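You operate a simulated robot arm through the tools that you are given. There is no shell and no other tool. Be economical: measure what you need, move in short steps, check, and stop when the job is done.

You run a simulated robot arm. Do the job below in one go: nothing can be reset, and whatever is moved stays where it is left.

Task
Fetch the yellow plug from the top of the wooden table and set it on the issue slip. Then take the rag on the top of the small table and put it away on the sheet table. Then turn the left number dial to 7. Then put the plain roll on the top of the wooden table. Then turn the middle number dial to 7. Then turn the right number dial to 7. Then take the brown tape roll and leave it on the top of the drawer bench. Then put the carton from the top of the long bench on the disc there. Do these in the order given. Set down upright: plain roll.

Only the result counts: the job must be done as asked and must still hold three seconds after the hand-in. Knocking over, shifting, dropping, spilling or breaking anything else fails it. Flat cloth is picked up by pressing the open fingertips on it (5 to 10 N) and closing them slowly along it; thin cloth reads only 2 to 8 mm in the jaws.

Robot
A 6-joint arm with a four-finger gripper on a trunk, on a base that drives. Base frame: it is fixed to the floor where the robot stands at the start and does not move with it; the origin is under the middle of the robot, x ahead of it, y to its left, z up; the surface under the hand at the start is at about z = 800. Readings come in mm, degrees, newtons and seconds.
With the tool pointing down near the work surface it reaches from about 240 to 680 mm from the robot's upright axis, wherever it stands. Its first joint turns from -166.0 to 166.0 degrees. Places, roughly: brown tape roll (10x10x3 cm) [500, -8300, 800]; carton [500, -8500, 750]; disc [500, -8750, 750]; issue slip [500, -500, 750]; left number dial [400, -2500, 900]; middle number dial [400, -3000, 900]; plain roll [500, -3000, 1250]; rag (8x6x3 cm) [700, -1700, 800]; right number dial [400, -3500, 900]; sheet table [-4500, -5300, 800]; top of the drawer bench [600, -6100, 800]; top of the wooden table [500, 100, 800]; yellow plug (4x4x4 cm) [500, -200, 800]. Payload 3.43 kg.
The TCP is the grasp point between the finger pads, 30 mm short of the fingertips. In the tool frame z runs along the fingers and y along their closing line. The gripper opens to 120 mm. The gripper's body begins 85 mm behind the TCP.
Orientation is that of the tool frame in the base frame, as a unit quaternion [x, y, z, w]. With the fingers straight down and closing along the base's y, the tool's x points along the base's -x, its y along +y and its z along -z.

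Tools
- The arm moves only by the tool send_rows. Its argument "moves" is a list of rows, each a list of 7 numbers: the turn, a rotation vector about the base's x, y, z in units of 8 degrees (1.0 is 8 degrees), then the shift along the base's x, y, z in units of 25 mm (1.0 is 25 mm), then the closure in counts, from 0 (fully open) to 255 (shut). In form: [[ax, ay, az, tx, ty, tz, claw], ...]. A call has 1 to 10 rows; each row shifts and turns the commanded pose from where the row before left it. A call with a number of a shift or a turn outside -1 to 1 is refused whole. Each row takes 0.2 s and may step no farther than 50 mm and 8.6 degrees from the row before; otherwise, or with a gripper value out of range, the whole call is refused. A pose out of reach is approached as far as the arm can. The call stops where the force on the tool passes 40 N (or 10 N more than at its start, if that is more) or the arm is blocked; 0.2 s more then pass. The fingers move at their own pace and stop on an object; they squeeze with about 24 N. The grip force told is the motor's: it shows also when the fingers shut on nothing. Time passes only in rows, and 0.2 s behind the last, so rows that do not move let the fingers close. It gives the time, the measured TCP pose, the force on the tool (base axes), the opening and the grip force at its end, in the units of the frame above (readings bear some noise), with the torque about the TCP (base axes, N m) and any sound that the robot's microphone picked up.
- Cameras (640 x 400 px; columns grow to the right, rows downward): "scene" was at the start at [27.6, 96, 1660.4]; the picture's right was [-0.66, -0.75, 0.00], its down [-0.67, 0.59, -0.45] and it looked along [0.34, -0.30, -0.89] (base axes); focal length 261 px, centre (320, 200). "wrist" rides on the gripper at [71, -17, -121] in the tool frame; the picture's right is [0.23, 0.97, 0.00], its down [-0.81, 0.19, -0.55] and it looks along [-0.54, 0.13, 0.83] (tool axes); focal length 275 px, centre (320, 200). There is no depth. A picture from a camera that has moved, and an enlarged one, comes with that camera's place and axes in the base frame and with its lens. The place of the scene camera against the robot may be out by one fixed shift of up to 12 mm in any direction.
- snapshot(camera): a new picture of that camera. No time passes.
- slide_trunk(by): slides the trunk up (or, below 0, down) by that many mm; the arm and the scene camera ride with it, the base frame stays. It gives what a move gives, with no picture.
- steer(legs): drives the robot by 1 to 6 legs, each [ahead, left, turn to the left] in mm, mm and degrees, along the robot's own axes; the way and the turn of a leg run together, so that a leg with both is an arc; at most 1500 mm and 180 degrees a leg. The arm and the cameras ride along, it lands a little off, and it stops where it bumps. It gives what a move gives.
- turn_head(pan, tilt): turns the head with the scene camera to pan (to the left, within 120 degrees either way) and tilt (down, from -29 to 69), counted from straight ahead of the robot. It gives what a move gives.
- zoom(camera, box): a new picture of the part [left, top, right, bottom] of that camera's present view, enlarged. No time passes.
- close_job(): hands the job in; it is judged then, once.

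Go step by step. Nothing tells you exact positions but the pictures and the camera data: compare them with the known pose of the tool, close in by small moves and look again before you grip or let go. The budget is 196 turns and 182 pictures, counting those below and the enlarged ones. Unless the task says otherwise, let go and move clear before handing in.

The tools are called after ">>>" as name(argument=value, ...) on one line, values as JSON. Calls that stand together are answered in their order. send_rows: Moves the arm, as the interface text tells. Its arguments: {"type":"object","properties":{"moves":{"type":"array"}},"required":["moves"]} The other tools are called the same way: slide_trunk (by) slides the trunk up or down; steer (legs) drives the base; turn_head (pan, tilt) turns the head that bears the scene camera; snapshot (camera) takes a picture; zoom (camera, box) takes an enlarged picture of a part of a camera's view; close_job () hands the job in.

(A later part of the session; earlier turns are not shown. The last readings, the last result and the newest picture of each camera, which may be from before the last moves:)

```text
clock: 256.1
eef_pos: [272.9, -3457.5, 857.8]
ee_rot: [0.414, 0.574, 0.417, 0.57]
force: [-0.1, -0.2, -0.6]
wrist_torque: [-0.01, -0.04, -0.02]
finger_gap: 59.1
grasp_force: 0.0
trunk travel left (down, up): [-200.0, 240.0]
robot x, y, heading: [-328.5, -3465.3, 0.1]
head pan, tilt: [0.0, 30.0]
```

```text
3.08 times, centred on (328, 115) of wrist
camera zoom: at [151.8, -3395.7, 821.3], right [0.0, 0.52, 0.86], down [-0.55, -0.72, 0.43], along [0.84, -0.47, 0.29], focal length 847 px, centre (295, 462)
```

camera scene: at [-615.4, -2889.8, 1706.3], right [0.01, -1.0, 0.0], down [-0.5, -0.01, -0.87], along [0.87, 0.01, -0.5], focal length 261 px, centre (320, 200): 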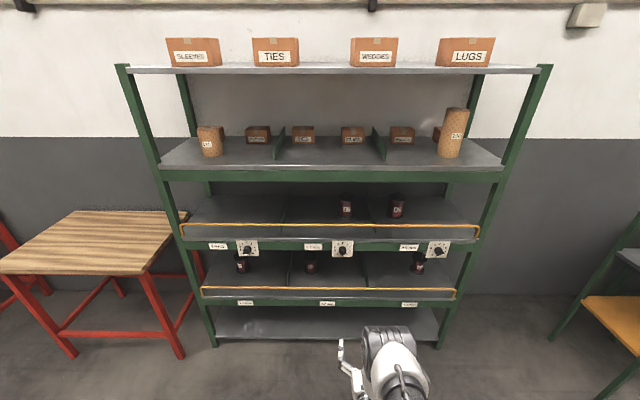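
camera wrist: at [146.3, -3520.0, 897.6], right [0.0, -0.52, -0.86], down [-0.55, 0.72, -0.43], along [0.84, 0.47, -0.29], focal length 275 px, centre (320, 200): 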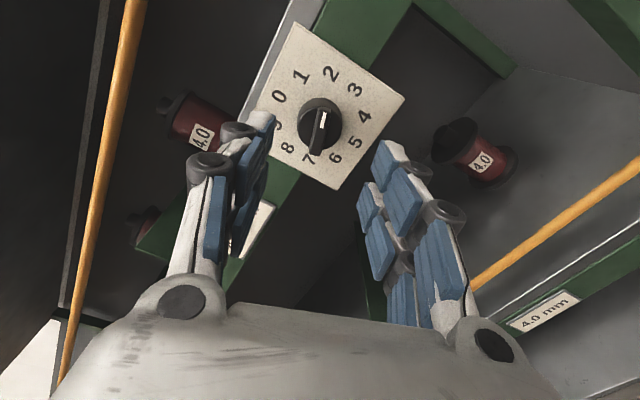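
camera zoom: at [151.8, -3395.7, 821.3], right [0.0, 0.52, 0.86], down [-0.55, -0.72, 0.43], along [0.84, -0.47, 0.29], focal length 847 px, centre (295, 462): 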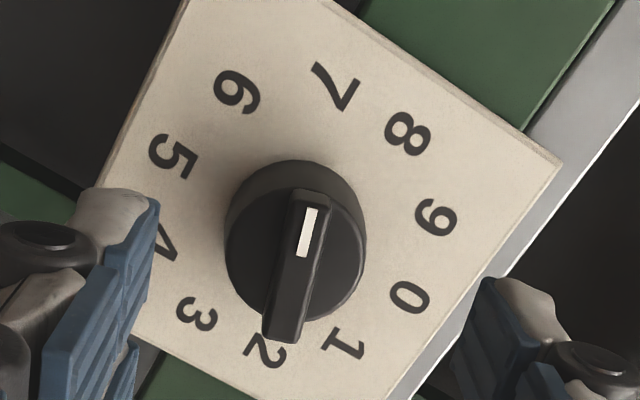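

All three dials read 7. I back off, level the hand, point it down again and turn along the aisle toward the long bench.

>>> steer(legs=[[-300, 0, 0]])

>>> send_rows(moves=[[-1, 0, 0, 0, 0, 1, 0], [-1, 0, 0, 0, 0, 1, 0], [-1, 0, 0, 0, 0, 1, 0], [-1, 0, 0, 0, 0, 1, 0], [-1, 0, 0, 0, 0, 1, 0], [-1, 0, 0, 0, 0, 1, 0], [-1, 0, 0, 0, 0, 1, 0], [-1, 0, 0, 0, 0, 1, 0], [-1, 0, 0, 0, 0, 1, 0], [0, 1, 0, 0, 0, 0, 0]])

>>> send_rows(moves=[[0, 1, 0, -0.5, 0, 0, 0], [0, 1, 0, -0.5, 0, 0, 0], [0, 1, 0, -0.5, 0, 0, 0], [0, 1, 0, -0.5, 0, 0, 0], [0, 1, 0, -0.5, 0, 0, 0], [0, 1, 0, -0.5, 0, 0, 0], [0, 1, 0, -0.5, 0, 0, 0], [0, 1, 0, -0.5, 0, 0, 0], [0, 1, 0, -0.5, 0, 0, 0], [0, 1, 0, -0.5, 0, 0, 0]])

>>> steer(legs=[[0, 0, -90], [1500, 0, 0]])

>>> turn_head(pan=0, tilt=25)

>>> snapshot(camera="scene")

```text
clock: 258.2
eef_pos: [-25.4, -3458.1, 858.3]
ee_rot: [0.415, 0.573, 0.417, 0.57]
force: [-0.4, 0.0, -0.7]
wrist_torque: [0.0, 0.0, -0.02]
finger_gap: 58.8
grasp_force: 0.0
trunk travel left (down, up): [-200.0, 240.0]
robot x, y, heading: [-622.6, -3461.2, -0.3]
head pan, tilt: [0.0, 30.0]
```

```text
clock: 260.4
eef_pos: [-24.7, -3458.9, 1082.9]
ee_rot: [-0.001, 0.756, 0.0, 0.654]
force: [-0.7, 0.6, -0.9]
wrist_torque: [-0.03, -0.08, 0.0]
finger_gap: 119.9
grasp_force: 0.0
trunk travel left (down, up): [-200.0, 240.0]
robot x, y, heading: [-625.0, -3463.6, -0.2]
head pan, tilt: [0.0, 30.0]
```

```text
clock: 262.6
eef_pos: [-147.9, -3459.1, 1082.6]
ee_rot: [0.0, 1.0, 0.001, 0.015]
force: [-0.2, -1.0, 0.5]
wrist_torque: [0.0, -0.04, -0.02]
finger_gap: 120.2
grasp_force: 0.0
trunk travel left (down, up): [-200.0, 240.0]
robot x, y, heading: [-625.3, -3464.7, -0.2]
head pan, tilt: [0.0, 30.0]
```

```text
clock: 273.8
eef_pos: [-618.2, -5431.5, 1083.0]
ee_rot: [0.705, 0.709, -0.011, 0.01]
force: [0.0, -0.1, 0.9]
wrist_torque: [0.02, -0.02, -0.02]
finger_gap: 120.2
grasp_force: 0.0
trunk travel left (down, up): [-200.0, 240.0]
robot x, y, heading: [-625.7, -4954.0, -89.8]
head pan, tilt: [0.0, 30.0]
```

```text
clock: 274.5
eef_pos: [-618.5, -5430.6, 1083.3]
ee_rot: [0.705, 0.709, -0.01, 0.01]
force: [1.1, 0.0, 0.0]
wrist_torque: [-0.01, 0.0, 0.0]
finger_gap: 120.3
grasp_force: 0.1
trunk travel left (down, up): [-200.0, 240.0]
robot x, y, heading: [-623.9, -4960.3, -89.6]
head pan, tilt: [0.0, 25.0]
```

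```text
84 pictures are left
camera scene: at [-483.6, -5030.8, 1714.2], right [-1.0, 0.0, 0.0], down [0.0, 0.42, -0.91], along [0.0, -0.91, -0.42], focal length 261 px, centre (320, 200)
```

scene: 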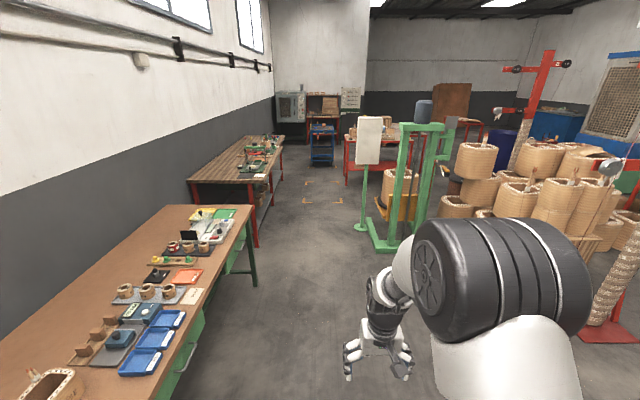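

The aisle at x≈-450 is clear between the benches and the green stand. I drive to y≈-8340 and turn to face the long bench.

>>> steer(legs=[[1450, 180, 0], [1450, 0, 0], [470, 0, 0], [0, 0, 89.7]])

>>> turn_head(pan=0, tilt=40)

>>> snapshot(camera="scene")

```text
clock: 294.7
eef_pos: [36.2, -8331.1, 1082.7]
ee_rot: [0.007, 1.0, 0.0, 0.014]
force: [-0.2, 0.0, -0.2]
wrist_torque: [0.0, -0.03, 0.02]
finger_gap: 119.9
grasp_force: 0.0
trunk travel left (down, up): [-200.0, 240.0]
robot x, y, heading: [-440.3, -8326.2, -1.2]
head pan, tilt: [0.0, 25.0]
```

```text
clock: 295.5
eef_pos: [34.6, -8329.3, 1081.9]
ee_rot: [0.008, 1.0, -0.001, 0.014]
force: [-0.5, 0.2, 0.8]
wrist_torque: [-0.01, -0.02, 0.02]
finger_gap: 120.1
grasp_force: 0.0
trunk travel left (down, up): [-200.0, 240.0]
robot x, y, heading: [-441.3, -8328.8, -0.7]
head pan, tilt: [0.0, 40.0]
```

```text
83 pictures are left
camera scene: at [-370.9, -8190.7, 1691.0], right [-0.02, -1.0, 0.0], down [-0.64, 0.01, -0.77], along [0.77, -0.01, -0.64], focal length 261 px, centre (320, 200)
```

scene: 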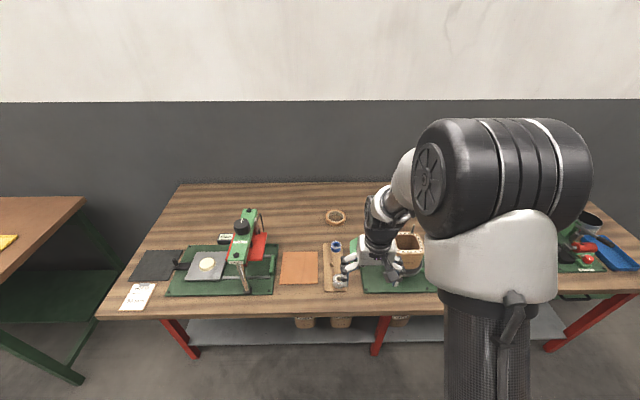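

I zoom into the bench to identify the tape roll, carton and disc.

>>> zoom(camera="scene", box=[100, 180, 420, 320])

>>> turn_head(pan=-40, tilt=40)

>>> snapshot(camera="scene")

>>> snapshot(camera="wrist")

```text
2.00 times, centred on (260, 250) of scene
camera zoom: at [-370.9, -8190.7, 1691.0], right [-0.02, -1.0, 0.0], down [-0.64, 0.01, -0.77], along [0.77, -0.01, -0.64], focal length 522 px, centre (440, 100)
```

zoom: 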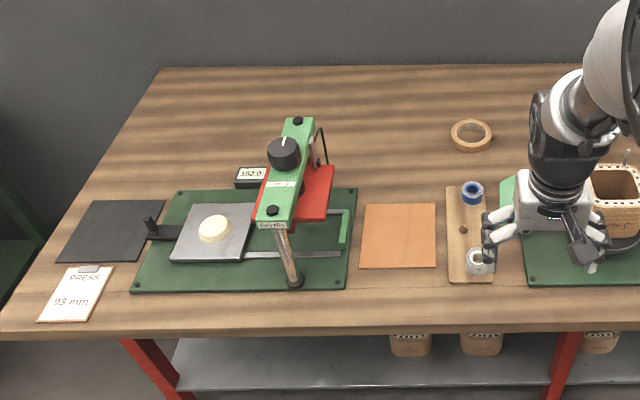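

```text
clock: 296.6
eef_pos: [35.9, -8330.9, 1082.2]
ee_rot: [0.007, 1.0, 0.001, 0.014]
force: [-0.2, -0.2, 0.4]
wrist_torque: [0.0, 0.02, -0.03]
finger_gap: 120.0
grasp_force: 0.0
trunk travel left (down, up): [-200.0, 240.0]
robot x, y, heading: [-437.5, -8329.8, -0.9]
head pan, tilt: [-40.0, 40.0]
```

```text
81 pictures are left
camera scene: at [-391.7, -8244.9, 1690.9], right [-0.66, -0.76, 0.0], down [-0.49, 0.42, -0.77], along [0.58, -0.5, -0.64], focal length 261 px, centre (320, 200)
```

scene: 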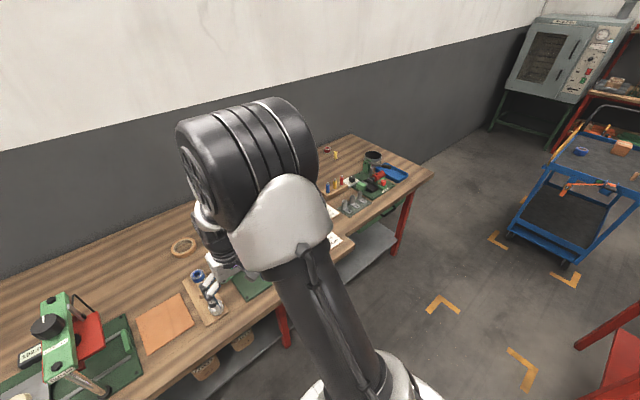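

```text
80 pictures are left
camera wrist: at [-39.2, -8346.3, 1202.1], right [-0.21, 0.98, -0.01], down [0.8, 0.18, 0.58], along [0.56, 0.12, -0.82], focal length 275 px, centre (320, 200)
```

wrist: 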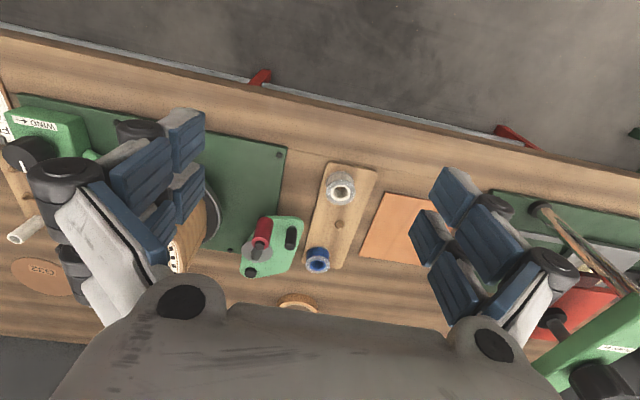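

The brown ring at about [560, -8276] is the tape roll. I check the base's size against the bench before driving in.

>>> turn_head(pan=60, tilt=69)

>>> snapshot(camera="scene")

```text
clock: 298.3
eef_pos: [35.8, -8329.9, 1081.1]
ee_rot: [0.008, 1.0, 0.0, 0.015]
force: [-0.3, 0.6, 0.5]
wrist_torque: [0.01, -0.03, -0.02]
finger_gap: 119.8
grasp_force: 0.0
trunk travel left (down, up): [-200.0, 240.0]
robot x, y, heading: [-440.6, -8329.4, -1.0]
head pan, tilt: [60.0, 68.8]
```

```text
79 pictures are left
camera scene: at [-427.1, -8141.3, 1654.8], right [0.86, -0.52, 0.0], down [-0.48, -0.8, -0.36], along [0.19, 0.31, -0.93], focal length 261 px, centre (320, 200)
```

scene: 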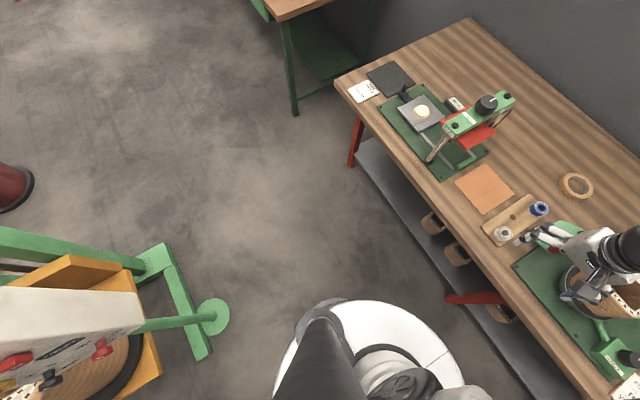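

The base should fit up to x≈-170. I drive in and aim above the tape roll with the tool tipped forward for reach.

>>> steer(legs=[[265, 50, 0.9]])

>>> turn_head(pan=20, tilt=50)

>>> send_rows(moves=[[0, -1, 0, 1, 0, 0, 0], [0, -1, 0, 1, 0, 0, 0], [0, -1, 0, 1, 0, 0, 0], [0, -1, 0, 1, 0, 0, 0], [0, 0, 0, 1, 0, 0, 0], [0, 0, 0, 1, 0, 0, 0], [0, 0, 0, 0, 0, 0, 0]])

>>> snapshot(camera="wrist")

>>> snapshot(camera="scene")

```text
clock: 300.2
eef_pos: [302.9, -8276.5, 1083.6]
ee_rot: [0.0, 1.0, -0.001, 0.015]
force: [0.9, 1.0, 0.0]
wrist_torque: [-0.01, 0.06, 0.0]
finger_gap: 120.0
grasp_force: 0.0
trunk travel left (down, up): [-200.0, 240.0]
robot x, y, heading: [-173.9, -8279.4, -0.4]
head pan, tilt: [60.0, 68.8]
```

```text
clock: 301.3
eef_pos: [301.8, -8274.5, 1082.0]
ee_rot: [-0.001, 1.0, -0.001, 0.015]
force: [-0.5, 0.5, 0.7]
wrist_torque: [0.04, 0.03, -0.02]
finger_gap: 120.1
grasp_force: 0.0
trunk travel left (down, up): [-200.0, 240.0]
robot x, y, heading: [-174.6, -8283.2, 0.0]
head pan, tilt: [20.0, 50.0]
```

```text
clock: 302.9
eef_pos: [450.8, -8276.1, 1083.0]
ee_rot: [-0.001, 0.957, 0.0, 0.29]
force: [-0.4, -0.1, 0.0]
wrist_torque: [0.01, 0.03, -0.04]
finger_gap: 120.0
grasp_force: 0.0
trunk travel left (down, up): [-200.0, 240.0]
robot x, y, heading: [-170.3, -8280.3, 0.1]
head pan, tilt: [20.0, 50.0]
```

```text
78 pictures are left
camera wrist: at [324.8, -8292.9, 1144.7], right [-0.19, 0.97, -0.13], down [0.37, 0.19, 0.91], along [0.91, 0.13, -0.39], focal length 275 px, centre (320, 200)
```

wrist: 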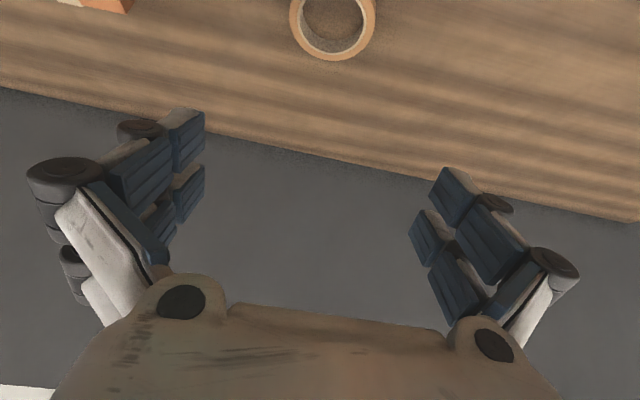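

```text
77 pictures are left
camera scene: at [-120.7, -8116.1, 1676.8], right [0.34, -0.94, 0.0], down [-0.72, -0.26, -0.64], along [0.6, 0.22, -0.77], focal length 261 px, centre (320, 200)
```

scene: 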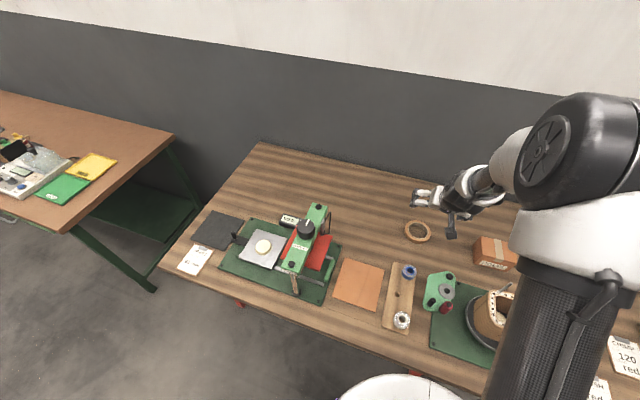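

The ring centre is near [545, -8279]. I go to a pre-grasp point behind it along the tilted tool axis and look.

>>> send_rows(moves=[[0, 0, 0, 0.7, -0.1, -1, 0], [0, 0, 0, 0, 0, -1, 0], [0, 0, 0, 0, 0, -1, 0], [0, 0, 0, 0, 0, -1, 0], [0, 0, 0, 0, 0, -1, 0], [0, 0, 0, 0, 0, -1, 0], [0, 0, 0, 0, 0, 0, 0]])

>>> snapshot(camera="wrist")

```text
clock: 304.5
eef_pos: [468.2, -8277.7, 931.9]
ee_rot: [-0.001, 0.957, 0.0, 0.291]
force: [0.1, -0.2, 0.5]
wrist_torque: [0.01, 0.03, -0.03]
finger_gap: 120.1
grasp_force: 0.0
trunk travel left (down, up): [-200.0, 240.0]
robot x, y, heading: [-176.3, -8280.8, -0.0]
head pan, tilt: [20.0, 50.0]
```

```text
76 pictures are left
camera wrist: at [342.7, -8294.8, 994.4], right [-0.19, 0.97, -0.13], down [0.37, 0.19, 0.91], along [0.91, 0.13, -0.39], focal length 275 px, centre (320, 200)
```

wrist: 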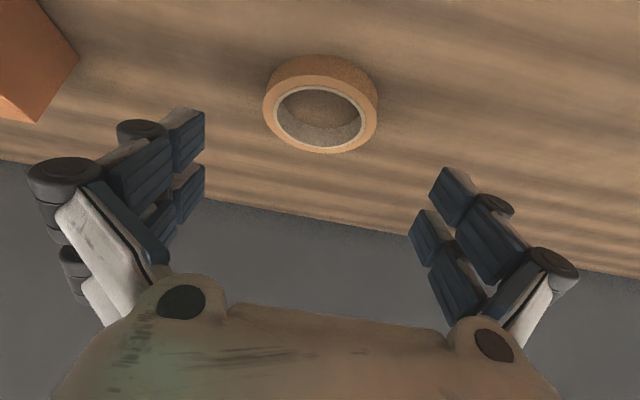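

Ring centre at about [543, -8278], 106 mm wide; centred. I approach along the tool axis.

>>> send_rows(moves=[[0, 0, 0, 0.55, 0, -0.85, 0], [0, 0, 0, 0.55, 0, -0.85, 0], [0, 0, 0, 0.55, 0, -0.85, 0], [0, 0, 0, 0.3, 0, -0.4, 0], [0, 0, 0, 0, 0, 0, 0]])

>>> snapshot(camera="wrist")

>>> zoom(camera="scene", box=[370, 170, 530, 270])

```text
clock: 305.7
eef_pos: [517.2, -8278.2, 859.0]
ee_rot: [-0.001, 0.957, 0.0, 0.291]
force: [0.1, -0.1, 0.5]
wrist_torque: [0.03, 0.01, -0.01]
finger_gap: 120.2
grasp_force: 0.1
trunk travel left (down, up): [-200.0, 240.0]
robot x, y, heading: [-173.6, -8282.5, 0.1]
head pan, tilt: [20.0, 50.0]
```

```text
75 pictures are left
camera wrist: at [391.3, -8295.4, 920.6], right [-0.19, 0.97, -0.13], down [0.37, 0.19, 0.91], along [0.91, 0.13, -0.4], focal length 275 px, centre (320, 200)
```

wrist: 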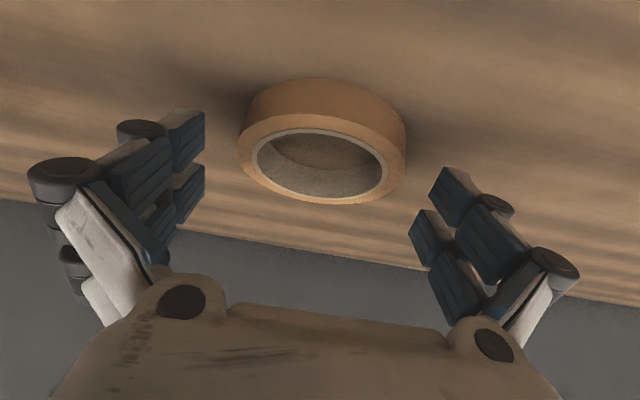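

```text
4.00 times, centred on (450, 220) of scene
camera zoom: at [-120.3, -8116.2, 1676.8], right [0.34, -0.94, 0.0], down [-0.72, -0.26, -0.64], along [0.6, 0.22, -0.77], focal length 1044 px, centre (-200, 120)
```

zoom: 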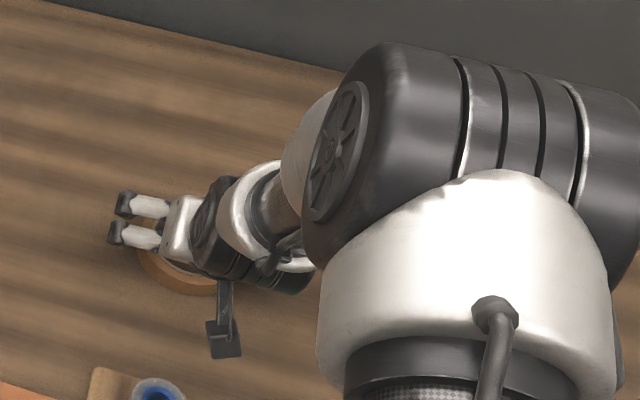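

Using its 100 mm size, the ring centre is [532, -8278] with top z≈834. The tips are just at its top level; I lower 24 mm and close.

>>> send_rows(moves=[[0, 0, 0, 0.1, 0.06, -0.3, 0], [0, 0, 0, 0.06, 0, -0.3, 0], [0, 0, 0, 0, 0, -0.3, 0], [0, 0, 0, 0, 0, 0, 0]])

>>> snapshot(camera="wrist")

```text
clock: 306.7
eef_pos: [521.1, -8275.5, 840.2]
ee_rot: [0.0, 0.956, 0.0, 0.293]
force: [-4.0, 1.2, 22.0]
wrist_torque: [-0.07, 0.46, -0.03]
finger_gap: 120.3
grasp_force: 0.1
trunk travel left (down, up): [-200.0, 240.0]
robot x, y, heading: [-173.4, -8281.2, -0.0]
head pan, tilt: [20.0, 50.0]
```

```text
73 pictures are left
camera wrist: at [395.5, -8293.9, 901.2], right [-0.19, 0.97, -0.13], down [0.36, 0.19, 0.91], along [0.91, 0.13, -0.39], focal length 275 px, centre (320, 200)
```

wrist: 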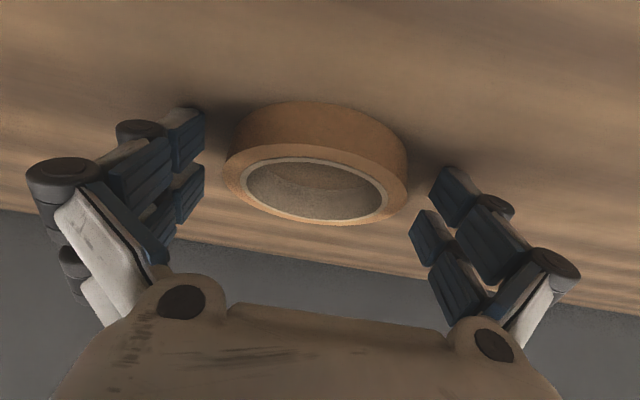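

The tips touch the bench; I raise 3 mm and close.

>>> send_rows(moves=[[0, 0, 0, 0, 0, 0.18, 0], [0, 0, 0, 0, 0, 0, 60], [0, 0, 0, 0, 0, 0, 120], [0, 0, 0, 0, 0, 0, 255], [0, 0, 0, 0, 0, 0, 255], [0, 0, 0, 0, 0, 0, 255]])

>>> snapshot(camera="wrist")

```text
clock: 307.8
eef_pos: [523.0, -8273.2, 849.3]
ee_rot: [-0.003, 0.955, 0.001, 0.297]
force: [-11.3, 4.8, 30.8]
wrist_torque: [0.99, 0.78, 0.17]
finger_gap: 98.2
grasp_force: 39.7
trunk travel left (down, up): [-200.0, 240.0]
robot x, y, heading: [-179.2, -8279.6, 0.2]
head pan, tilt: [20.0, 50.0]
stopped in row 5: the force on the tool passed its limit at 47 N (the readings are from after the stop); the commanded pose is now the measured one
```

```text
72 pictures are left
camera wrist: at [396.6, -8290.9, 909.3], right [-0.19, 0.97, -0.13], down [0.35, 0.19, 0.92], along [0.91, 0.13, -0.38], focal length 275 px, centre (320, 200)
```

wrist: 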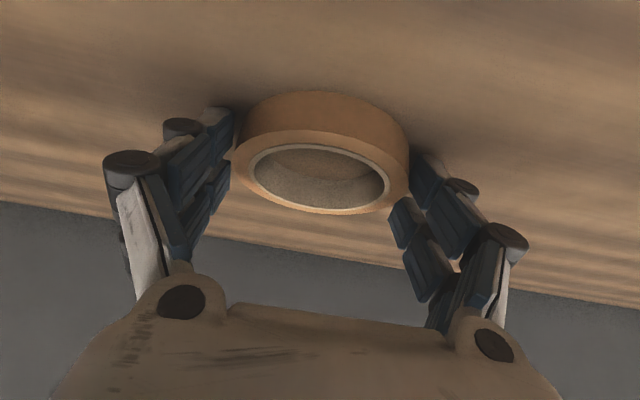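

Gripped at 98 mm, though the tips press down on the bench. I ease up and lift a bit to check the hold.

>>> send_rows(moves=[[0, 0, 0, 0, 0, 0.1, 255], [0, 0, 0, 0, 0, 0, 255], [0, 0, 0, 0, 0, 0.1, 255], [0, 0, 0, 0, 0, 0.5, 255], [0, 0, 0, 0, 0, 0.8, 255], [0, 0, 0, 0, 0, 0, 255]])

>>> snapshot(camera="wrist")

```text
clock: 309.2
eef_pos: [521.8, -8275.0, 879.0]
ee_rot: [-0.001, 0.957, 0.001, 0.29]
force: [-0.7, 0.4, -0.8]
wrist_torque: [-0.01, 0.01, 0.02]
finger_gap: 97.9
grasp_force: 23.9
trunk travel left (down, up): [-200.0, 240.0]
robot x, y, heading: [-172.3, -8277.7, 0.2]
head pan, tilt: [20.0, 50.0]
```

```text
71 pictures are left
camera wrist: at [396.0, -8292.2, 941.3], right [-0.19, 0.97, -0.13], down [0.37, 0.19, 0.91], along [0.91, 0.13, -0.39], focal length 275 px, centre (320, 200)
```

wrist: 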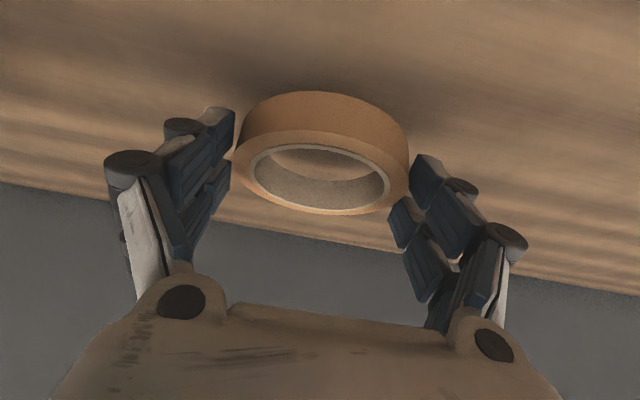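

The tape roll is held. I lift, retract and carry it left along the aisle to the drawer bench.

>>> send_rows(moves=[[0, 0, 0, 0, 0, 1, 255], [0, 0, 0, 0, 0, 1, 255], [0, 0, 0, 0, 0, 1, 255], [0, 0, 0, 0, 0, 1, 255], [0, 0, 0, 0, 0, 1, 255], [0, 0, 0, -1, 0, 1, 255], [0, 0, 0, -1, 0, 1, 255], [0, 0, 0, -1, 0, 1, 255], [0, 0, 0, -1, 0, 0, 255], [0, 0, 0, 0, 0, 0, 255]])

>>> steer(legs=[[-280, 0, 0], [0, 1200, 0], [0, 1050, 0]])

>>> turn_head(pan=0, tilt=45)

>>> snapshot(camera="scene")

>>> snapshot(camera="wrist")

```text
clock: 311.4
eef_pos: [422.8, -8275.0, 1080.3]
ee_rot: [-0.001, 0.957, 0.0, 0.292]
force: [0.9, -0.3, -0.4]
wrist_torque: [0.0, 0.02, 0.02]
finger_gap: 97.7
grasp_force: 24.2
trunk travel left (down, up): [-200.0, 240.0]
robot x, y, heading: [-168.4, -8278.2, 0.1]
head pan, tilt: [20.0, 50.0]
```

```text
clock: 324.1
eef_pos: [147.5, -6003.0, 1080.2]
ee_rot: [0.001, 0.956, -0.001, 0.292]
force: [0.2, -0.8, -0.2]
wrist_torque: [-0.03, 0.02, -0.02]
finger_gap: 97.5
grasp_force: 24.3
trunk travel left (down, up): [-200.0, 240.0]
robot x, y, heading: [-450.8, -6005.3, -0.3]
head pan, tilt: [20.0, 50.0]
```

```text
clock: 324.9
eef_pos: [147.1, -6004.3, 1080.0]
ee_rot: [0.001, 0.957, -0.001, 0.291]
force: [0.4, 1.0, 0.4]
wrist_torque: [-0.02, -0.01, 0.03]
finger_gap: 97.4
grasp_force: 24.1
trunk travel left (down, up): [-200.0, 240.0]
robot x, y, heading: [-451.6, -6007.6, -0.3]
head pan, tilt: [0.0, 45.0]
```

```text
70 pictures are left
camera scene: at [-386.6, -5867.1, 1683.7], right [-0.01, -1.0, 0.0], down [-0.71, 0.0, -0.71], along [0.71, 0.0, -0.71], focal length 261 px, centre (320, 200)
```

scene: 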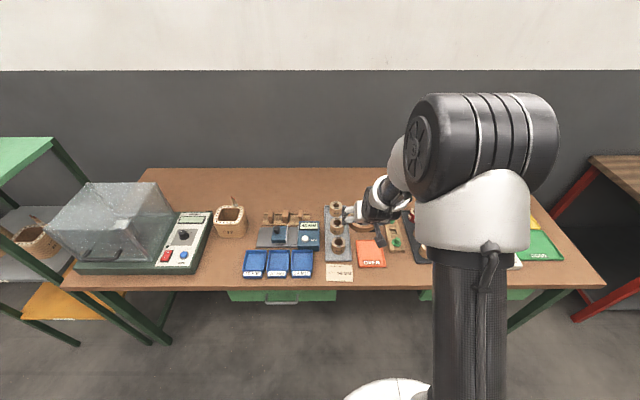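

```text
69 pictures are left
camera wrist: at [21.1, -6019.9, 1141.6], right [-0.19, 0.97, -0.13], down [0.37, 0.19, 0.91], along [0.91, 0.12, -0.39], focal length 275 px, centre (320, 200)
```

wrist: 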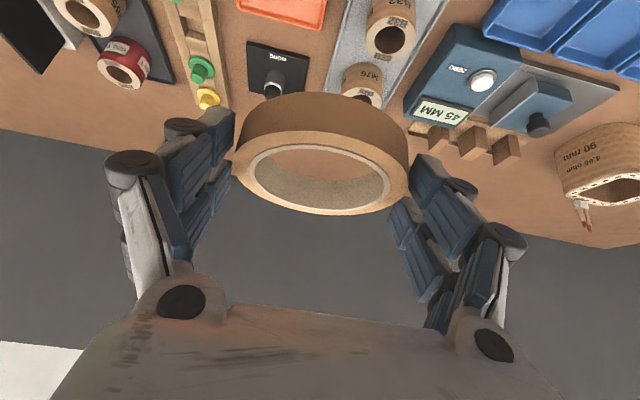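

The strip behind the items (x > 430) is free around y≈-6000. I drive in to x≈-228 and extend over that strip.

>>> steer(legs=[[222, 0, 0.3]])

>>> send_rows(moves=[[0, 0, 0, 1, 0, 0, 255], [0, 0, 0, 1, 0, 0, 255], [0, 0, 0, 1, 0, 0, 255], [0, 0, 0, 1, 0, 0, 255], [0, 0, 0, 0, 0, -1, 255], [0, 0, 0, 0, 0, -1, 255], [0, 0, 0, 0, 0, -1, 255], [0, 0, 0, 0, 0, 0, 255]])

>>> snapshot(camera="wrist")

>>> snapshot(camera="scene")

```text
clock: 326.6
eef_pos: [369.4, -6003.7, 1078.8]
ee_rot: [0.0, 0.957, 0.001, 0.291]
force: [-0.3, 0.0, -0.3]
wrist_torque: [0.0, 0.04, 0.0]
finger_gap: 97.6
grasp_force: 23.9
trunk travel left (down, up): [-200.0, 240.0]
robot x, y, heading: [-226.8, -6003.3, -0.1]
head pan, tilt: [0.0, 45.0]
```

```text
clock: 328.4
eef_pos: [469.0, -6002.7, 1005.1]
ee_rot: [0.001, 0.957, 0.0, 0.291]
force: [0.2, -0.1, 0.2]
wrist_torque: [0.02, 0.02, 0.0]
finger_gap: 97.3
grasp_force: 23.7
trunk travel left (down, up): [-200.0, 240.0]
robot x, y, heading: [-226.9, -6006.9, 0.0]
head pan, tilt: [0.0, 45.0]
```

```text
68 pictures are left
camera wrist: at [342.6, -6019.9, 1065.7], right [-0.19, 0.97, -0.13], down [0.36, 0.19, 0.91], along [0.91, 0.13, -0.39], focal length 275 px, centre (320, 200)
```

wrist: 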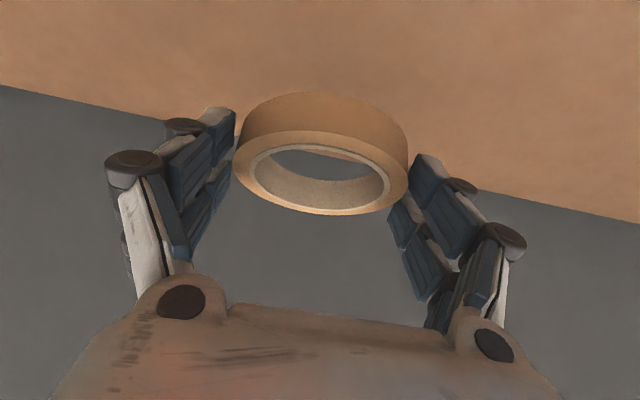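

```text
67 pictures are left
camera scene: at [-165.8, -5868.1, 1683.7], right [0.0, -1.0, 0.0], down [-0.71, 0.0, -0.71], along [0.71, 0.0, -0.71], focal length 261 px, centre (320, 200)
```

scene: 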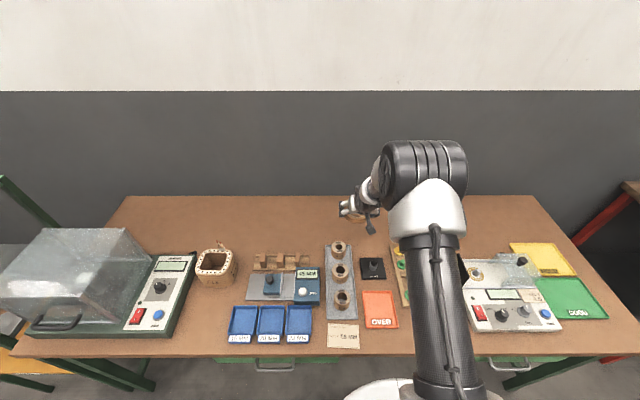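

The reel board ends near [475, -5996], so I shift to y≈-6078 and slightly deeper to keep clear of it.

>>> steer(legs=[[0, -76, 0]])

>>> send_rows(moves=[[0, 0, 0, 0.8, 0, -0.5, 255], [0, 0, 0, 0, 0, -1, 255], [0, 0, 0, 0, 0, -1, 255], [0, 0, 0, 0, 0, 0, 255]])

>>> snapshot(camera="wrist")

>>> zoom(camera="scene", box=[240, 180, 440, 305])

```text
clock: 329.5
eef_pos: [469.1, -6079.1, 1005.0]
ee_rot: [0.001, 0.957, 0.001, 0.292]
force: [-0.3, -2.0, -0.3]
wrist_torque: [0.02, 0.02, 0.05]
finger_gap: 97.5
grasp_force: 23.8
trunk travel left (down, up): [-200.0, 240.0]
robot x, y, heading: [-228.8, -6078.2, -0.3]
head pan, tilt: [0.0, 45.0]
```

```text
clock: 330.5
eef_pos: [488.7, -6078.3, 941.9]
ee_rot: [-0.001, 0.957, 0.002, 0.291]
force: [0.8, 0.1, -0.1]
wrist_torque: [0.01, 0.01, -0.01]
finger_gap: 97.8
grasp_force: 24.2
trunk travel left (down, up): [-200.0, 240.0]
robot x, y, heading: [-228.6, -6079.1, -0.0]
head pan, tilt: [0.0, 45.0]
```

```text
66 pictures are left
camera wrist: at [362.3, -6096.0, 1003.8], right [-0.19, 0.97, -0.13], down [0.37, 0.19, 0.91], along [0.91, 0.13, -0.39], focal length 275 px, centre (320, 200)
```

wrist: 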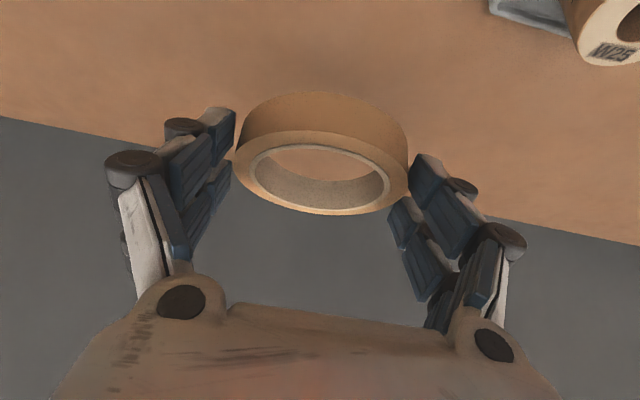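

```text
3.20 times, centred on (340, 242) of scene
camera zoom: at [-166.1, -5943.6, 1683.7], right [0.0, -1.0, 0.0], down [-0.71, 0.0, -0.71], along [0.71, 0.0, -0.71], focal length 836 px, centre (256, 64)
```

zoom: 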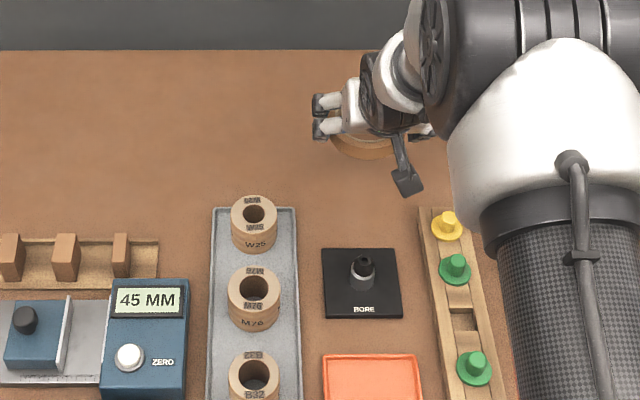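

Clear below. I lower toward the bench.

>>> send_rows(moves=[[0, 0, 0, 0, 0, -1, 255], [0, 0, 0, 0, 0, -1, 255], [0, 0, 0, 0, 0, -0.8, 255], [0, 0, 0, 0, 0, -0.16, 255], [0, 0, 0, 0, 0, -0.16, 255], [0, 0, 0, 0, 0, 0, 255]])

>>> snapshot(camera="wrist")

```text
clock: 331.9
eef_pos: [488.9, -6077.3, 864.5]
ee_rot: [0.0, 0.957, 0.0, 0.291]
force: [-0.4, -0.1, -0.9]
wrist_torque: [0.0, 0.0, 0.0]
finger_gap: 97.5
grasp_force: 23.7
trunk travel left (down, up): [-200.0, 240.0]
robot x, y, heading: [-230.0, -6077.6, -0.2]
head pan, tilt: [0.0, 45.0]
```

```text
64 pictures are left
camera wrist: at [362.6, -6095.3, 925.6], right [-0.19, 0.97, -0.13], down [0.36, 0.19, 0.91], along [0.91, 0.13, -0.39], focal length 275 px, centre (320, 200)
```

wrist: 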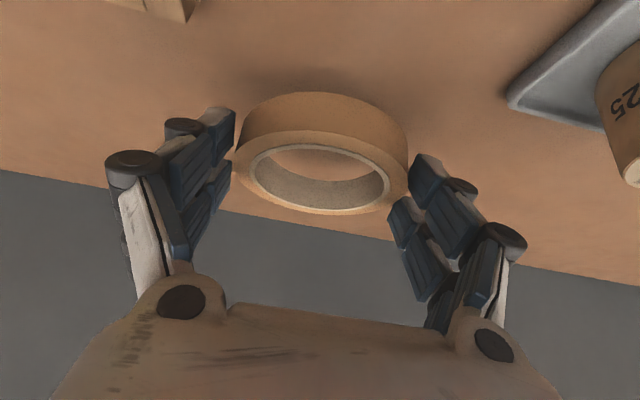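

>>> send_rows(moves=[[0, 0, 0, 0, 0, -0.14, 255], [0, 0, 0, 0, 0, -0.14, 255], [0, 0, 0, 0, 0, -0.14, 255], [0, 0, 0, 0, 0, -0.1, 255], [0, 0, 0, 0, 0, 0, 255]])

```text
clock: 333.1
eef_pos: [488.2, -6078.2, 851.6]
ee_rot: [0.0, 0.957, 0.0, 0.292]
force: [0.3, 0.0, -0.5]
wrist_torque: [0.01, 0.03, -0.02]
finger_gap: 97.6
grasp_force: 24.2
trunk travel left (down, up): [-200.0, 240.0]
robot x, y, heading: [-228.2, -6080.8, -0.2]
head pan, tilt: [0.0, 45.0]
```

>>> send_rows(moves=[[0, 0, 0, 0, 0, -0.12, 255], [0, 0, 0, 0, 0, -0.12, 255], [0, 0, 0, 0, 0, -0.1, 255], [0, 0, 0, 0, 0, -0.1, 255], [0, 0, 0, 0, 0, 0, 255]])

```text
clock: 334.3
eef_pos: [489.3, -6078.3, 840.2]
ee_rot: [0.0, 0.956, -0.001, 0.292]
force: [0.1, -0.2, -0.9]
wrist_torque: [0.01, 0.01, -0.01]
finger_gap: 97.4
grasp_force: 23.8
trunk travel left (down, up): [-200.0, 240.0]
robot x, y, heading: [-227.2, -6083.8, -0.3]
head pan, tilt: [0.0, 45.0]
```

>>> send_rows(moves=[[0, 0, 0, 0, 0, -0.12, 255], [0, 0, 0, 0, 0, -0.12, 255], [0, 0, 0, 0, 0, -0.12, 255], [0, 0, 0, 0, 0, -0.12, 255], [0, 0, 0, 0, 0, 0, 255]])

>>> snapshot(camera="wrist")

```text
clock: 335.5
eef_pos: [488.7, -6079.7, 830.1]
ee_rot: [0.001, 0.956, 0.0, 0.294]
force: [-1.0, 0.3, 12.3]
wrist_torque: [0.45, 0.28, 0.12]
finger_gap: 97.7
grasp_force: 24.2
trunk travel left (down, up): [-200.0, 240.0]
robot x, y, heading: [-226.5, -6079.6, -0.2]
head pan, tilt: [0.0, 45.0]
```

```text
63 pictures are left
camera wrist: at [363.0, -6095.6, 891.1], right [-0.19, 0.97, -0.13], down [0.36, 0.19, 0.91], along [0.91, 0.13, -0.39], focal length 275 px, centre (320, 200)
```

wrist: 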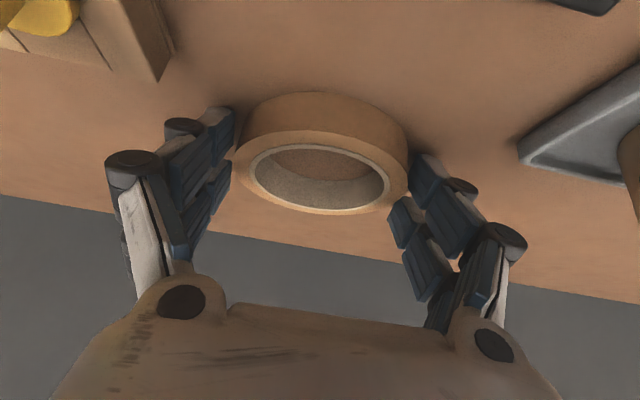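

Contact. I open and withdraw back along the tool axis.

>>> send_rows(moves=[[0, 0, 0, 0, 0, 0, 25], [0, 0, 0, 0, 0, 0, 10], [0, 0, 0, 0, 0, 0, 10], [0, 0, 0, 0, 0, 0.5, 10], [0, 0, 0, -0.3, 0, 1, 10], [0, 0, 0, -0.55, 0, 1, 10], [0, 0, 0, -0.55, 0, 1, 10], [0, 0, 0, 0, 0, 1, 10], [0, 0, 0, 0, 0, 1, 10], [0, 0, 0, 0, 0, 1, 10]])

>>> snapshot(camera="wrist")

```text
clock: 337.7
eef_pos: [451.3, -6077.8, 989.8]
ee_rot: [0.0, 0.957, 0.0, 0.291]
force: [-0.1, -0.5, 0.4]
wrist_torque: [0.0, -0.01, -0.01]
finger_gap: 115.6
grasp_force: 0.0
trunk travel left (down, up): [-200.0, 240.0]
robot x, y, heading: [-231.4, -6078.3, -0.1]
head pan, tilt: [0.0, 45.0]
```

```text
62 pictures are left
camera wrist: at [326.5, -6095.5, 1051.4], right [-0.19, 0.97, -0.13], down [0.37, 0.19, 0.91], along [0.91, 0.13, -0.39], focal length 275 px, centre (320, 200)
```

wrist: 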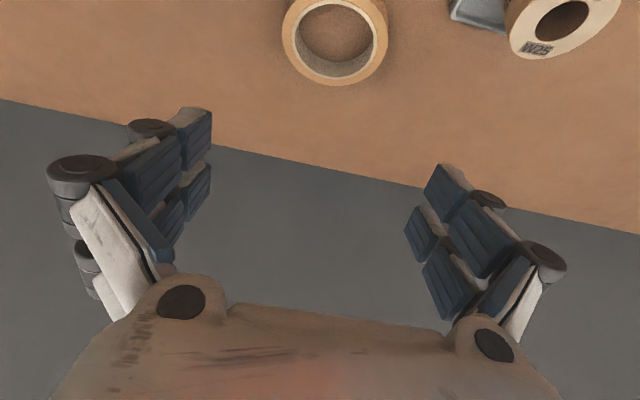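

The tape roll lies on the drawer bench. I return to the long bench for the carton.

>>> send_rows(moves=[[0, 0, 0, -0.5, 0, 1, 0], [0, 0, 0, -0.5, 0, 1, 0], [0, 0, 0, -0.5, 0, 1, 0], [0, 0, 0, -0.5, 0, 1, 0]])

>>> steer(legs=[[-225, 0, 0.2], [0, -1300, 0], [0, -1220, 0]])

>>> turn_head(pan=0, tilt=45)

>>> snapshot(camera="scene")

>>> snapshot(camera="wrist")

```text
clock: 338.7
eef_pos: [401.4, -6079.3, 1090.8]
ee_rot: [-0.001, 0.957, 0.002, 0.291]
force: [-0.4, 0.3, 0.2]
wrist_torque: [-0.02, -0.01, 0.01]
finger_gap: 120.0
grasp_force: 0.0
trunk travel left (down, up): [-200.0, 240.0]
robot x, y, heading: [-230.0, -6080.7, -0.1]
head pan, tilt: [0.0, 45.0]
```

```text
clock: 352.3
eef_pos: [141.8, -8619.3, 1091.2]
ee_rot: [0.014, 0.956, -0.002, 0.292]
force: [0.6, -0.4, -0.2]
wrist_torque: [0.0, -0.01, 0.01]
finger_gap: 120.2
grasp_force: 0.1
trunk travel left (down, up): [-200.0, 240.0]
robot x, y, heading: [-490.5, -8604.3, -1.8]
head pan, tilt: [0.0, 45.0]
```

```text
clock: 352.9
eef_pos: [141.4, -8619.9, 1090.9]
ee_rot: [0.014, 0.956, -0.002, 0.292]
force: [0.6, 0.3, -0.3]
wrist_torque: [0.0, 0.01, 0.01]
finger_gap: 119.8
grasp_force: 0.1
trunk travel left (down, up): [-200.0, 240.0]
robot x, y, heading: [-487.5, -8602.2, -1.7]
head pan, tilt: [0.0, 45.0]
```

```text
61 pictures are left
camera scene: at [-423.7, -8467.4, 1683.7], right [-0.03, -1.0, 0.0], down [-0.71, 0.02, -0.71], along [0.71, -0.02, -0.71], focal length 261 px, centre (320, 200)
```

scene: 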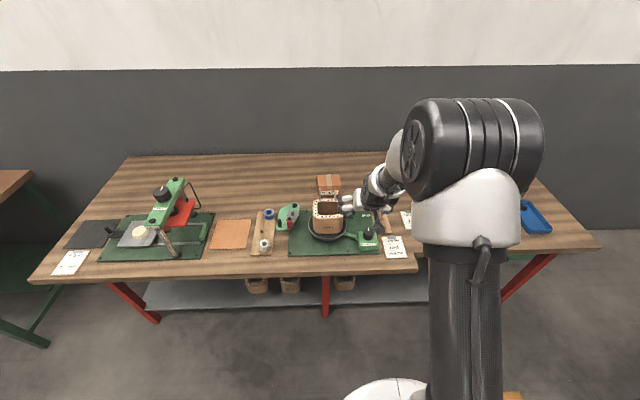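

```text
60 pictures are left
camera wrist: at [14.3, -8633.5, 1151.7], right [-0.16, 0.98, -0.13], down [0.37, 0.18, 0.91], along [0.91, 0.1, -0.39], focal length 275 px, centre (320, 200)
```

wrist: 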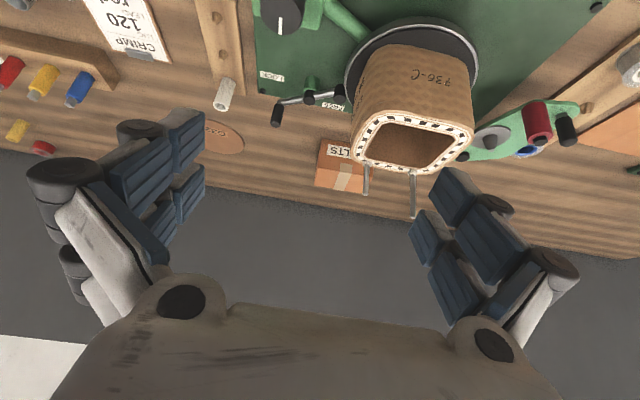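

The carton sits near [525, -8545] behind the winding form, and the disc "G32" near [575, -8833]. I position between them at y≈-8690.

>>> steer(legs=[[0, -75, 1.7], [330, 0, 0]])

>>> turn_head(pan=0, tilt=50)

>>> snapshot(camera="scene")

>>> snapshot(camera="wrist")

```text
clock: 355.7
eef_pos: [469.6, -8675.0, 1089.9]
ee_rot: [-0.002, 0.957, 0.003, 0.292]
force: [0.0, 0.3, -0.6]
wrist_torque: [0.0, 0.03, 0.02]
finger_gap: 120.1
grasp_force: 0.0
trunk travel left (down, up): [-200.0, 240.0]
robot x, y, heading: [-165.9, -8679.4, -0.1]
head pan, tilt: [0.0, 45.0]
```

```text
clock: 356.4
eef_pos: [467.7, -8675.7, 1091.2]
ee_rot: [-0.002, 0.956, 0.002, 0.292]
force: [-0.1, -0.5, -0.9]
wrist_torque: [0.02, 0.02, 0.01]
finger_gap: 119.9
grasp_force: 0.1
trunk travel left (down, up): [-200.0, 240.0]
robot x, y, heading: [-163.5, -8680.6, -0.2]
head pan, tilt: [0.0, 50.0]
```

```text
59 pictures are left
camera scene: at [-105.8, -8540.8, 1676.8], right [0.0, -1.0, 0.0], down [-0.77, 0.0, -0.64], along [0.64, 0.0, -0.77], focal length 261 px, centre (320, 200)
```

scene: 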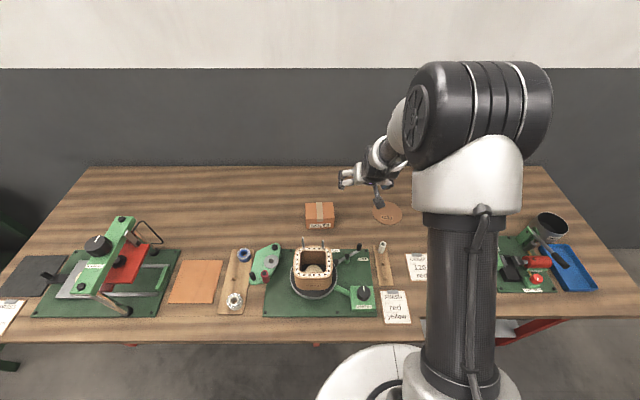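

```text
58 pictures are left
camera wrist: at [341.6, -8692.9, 1151.7], right [-0.19, 0.97, -0.13], down [0.36, 0.19, 0.91], along [0.91, 0.13, -0.39], focal length 275 px, centre (320, 200)
```

wrist: 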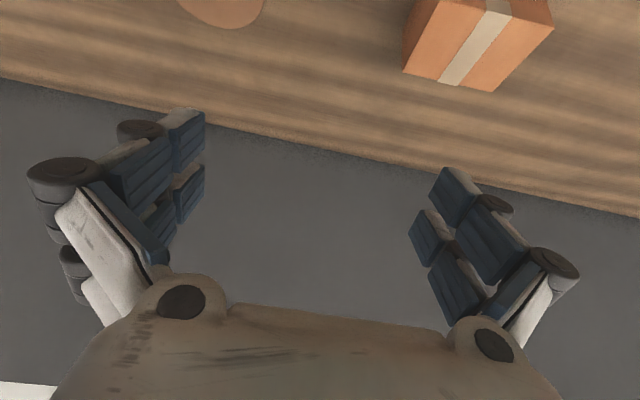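

I zoom to measure the carton and disc.

>>> zoom(camera="scene", box=[280, 180, 420, 260])

>>> zoom(camera="wrist", box=[380, 0, 580, 120])

```text
4.57 times, centred on (350, 220) of scene
camera zoom: at [-105.8, -8540.8, 1676.8], right [0.0, -1.0, 0.0], down [-0.77, 0.0, -0.64], along [0.64, 0.0, -0.77], focal length 1194 px, centre (183, 109)
```

zoom: 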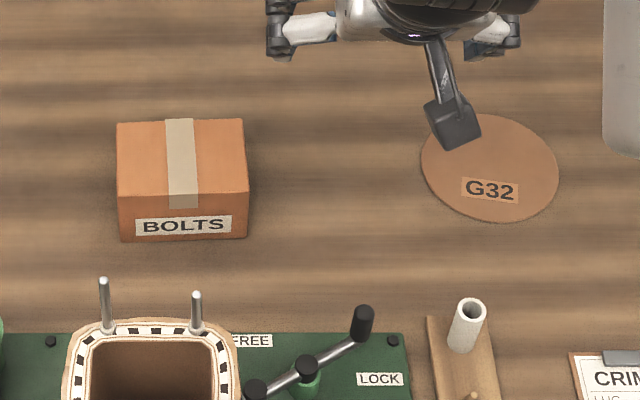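

```text
3.20 times, centred on (480, 60) of wrist
camera zoom: at [341.6, -8692.9, 1151.7], right [-0.19, 0.97, -0.13], down [0.36, 0.19, 0.91], along [0.91, 0.13, -0.39], focal length 881 px, centre (-192, 648)
```

zoom: 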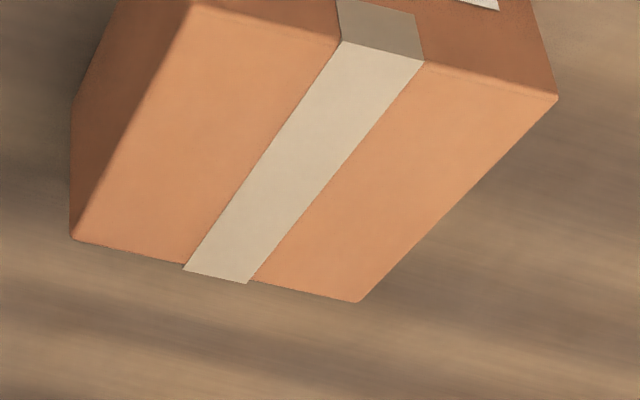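

The carton is about 110×80×72 mm centred at [519, -8532], turned ~3°. I reduce the tilt to about 22° to stay clear of the form's pins, align yaw, and move above it.

>>> send_rows(moves=[[0, 0.75, 0, 0, 1, 0, 0], [0, 0.75, 0, 0, 1, 0, 0], [0, 0, 0.4, 0, 1, 0, 0], [0, 0, 0, 0, 1, 0, 0], [0, 0, 0, 0, 1, 0, 0], [0, 0, 0, 0, 0.75, -1, 0], [0, 0, 0, 0, 0, -1, 0], [0, 0, 0, 0, 0, -1, 0], [0, 0, 0, 0, 0, -1, 0], [0, 0, 0, 0, 0, 0, 0]])

>>> snapshot(camera="wrist")

>>> snapshot(camera="scene")

```text
clock: 358.6
eef_pos: [468.9, -8531.9, 990.6]
ee_rot: [-0.029, 0.981, 0.007, 0.19]
force: [0.9, 0.0, 0.7]
wrist_torque: [-0.04, 0.05, 0.01]
finger_gap: 119.9
grasp_force: 0.0
trunk travel left (down, up): [-200.0, 240.0]
robot x, y, heading: [-162.9, -8676.9, -0.2]
head pan, tilt: [0.0, 50.0]
```

```text
55 pictures are left
camera wrist: at [358.3, -8555.6, 1076.0], right [-0.27, 0.96, -0.08], down [0.53, 0.22, 0.82], along [0.8, 0.18, -0.57], focal length 275 px, centre (320, 200)
```

wrist: 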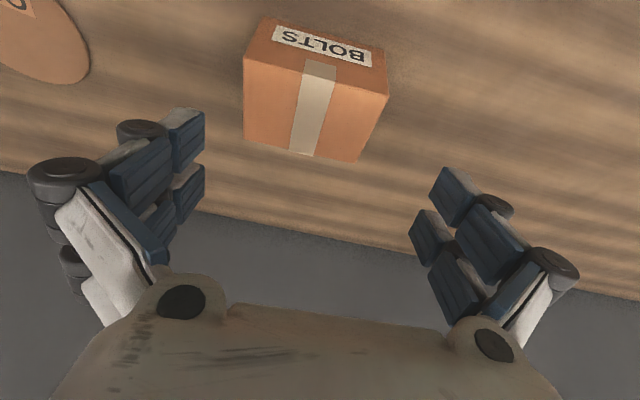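

```text
54 pictures are left
camera scene: at [-105.9, -8540.8, 1676.8], right [0.0, -1.0, 0.0], down [-0.77, 0.0, -0.64], along [0.64, 0.0, -0.77], focal length 261 px, centre (320, 200)
```

scene: 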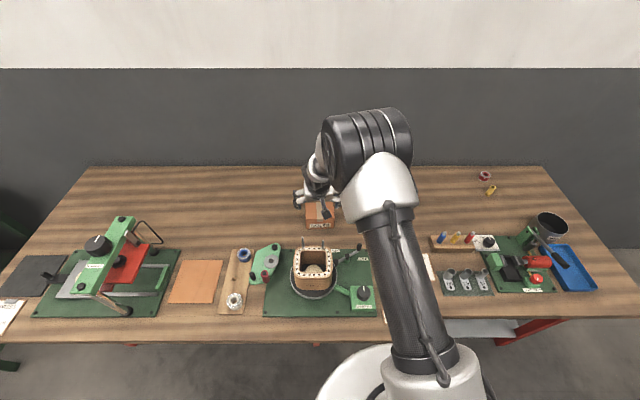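

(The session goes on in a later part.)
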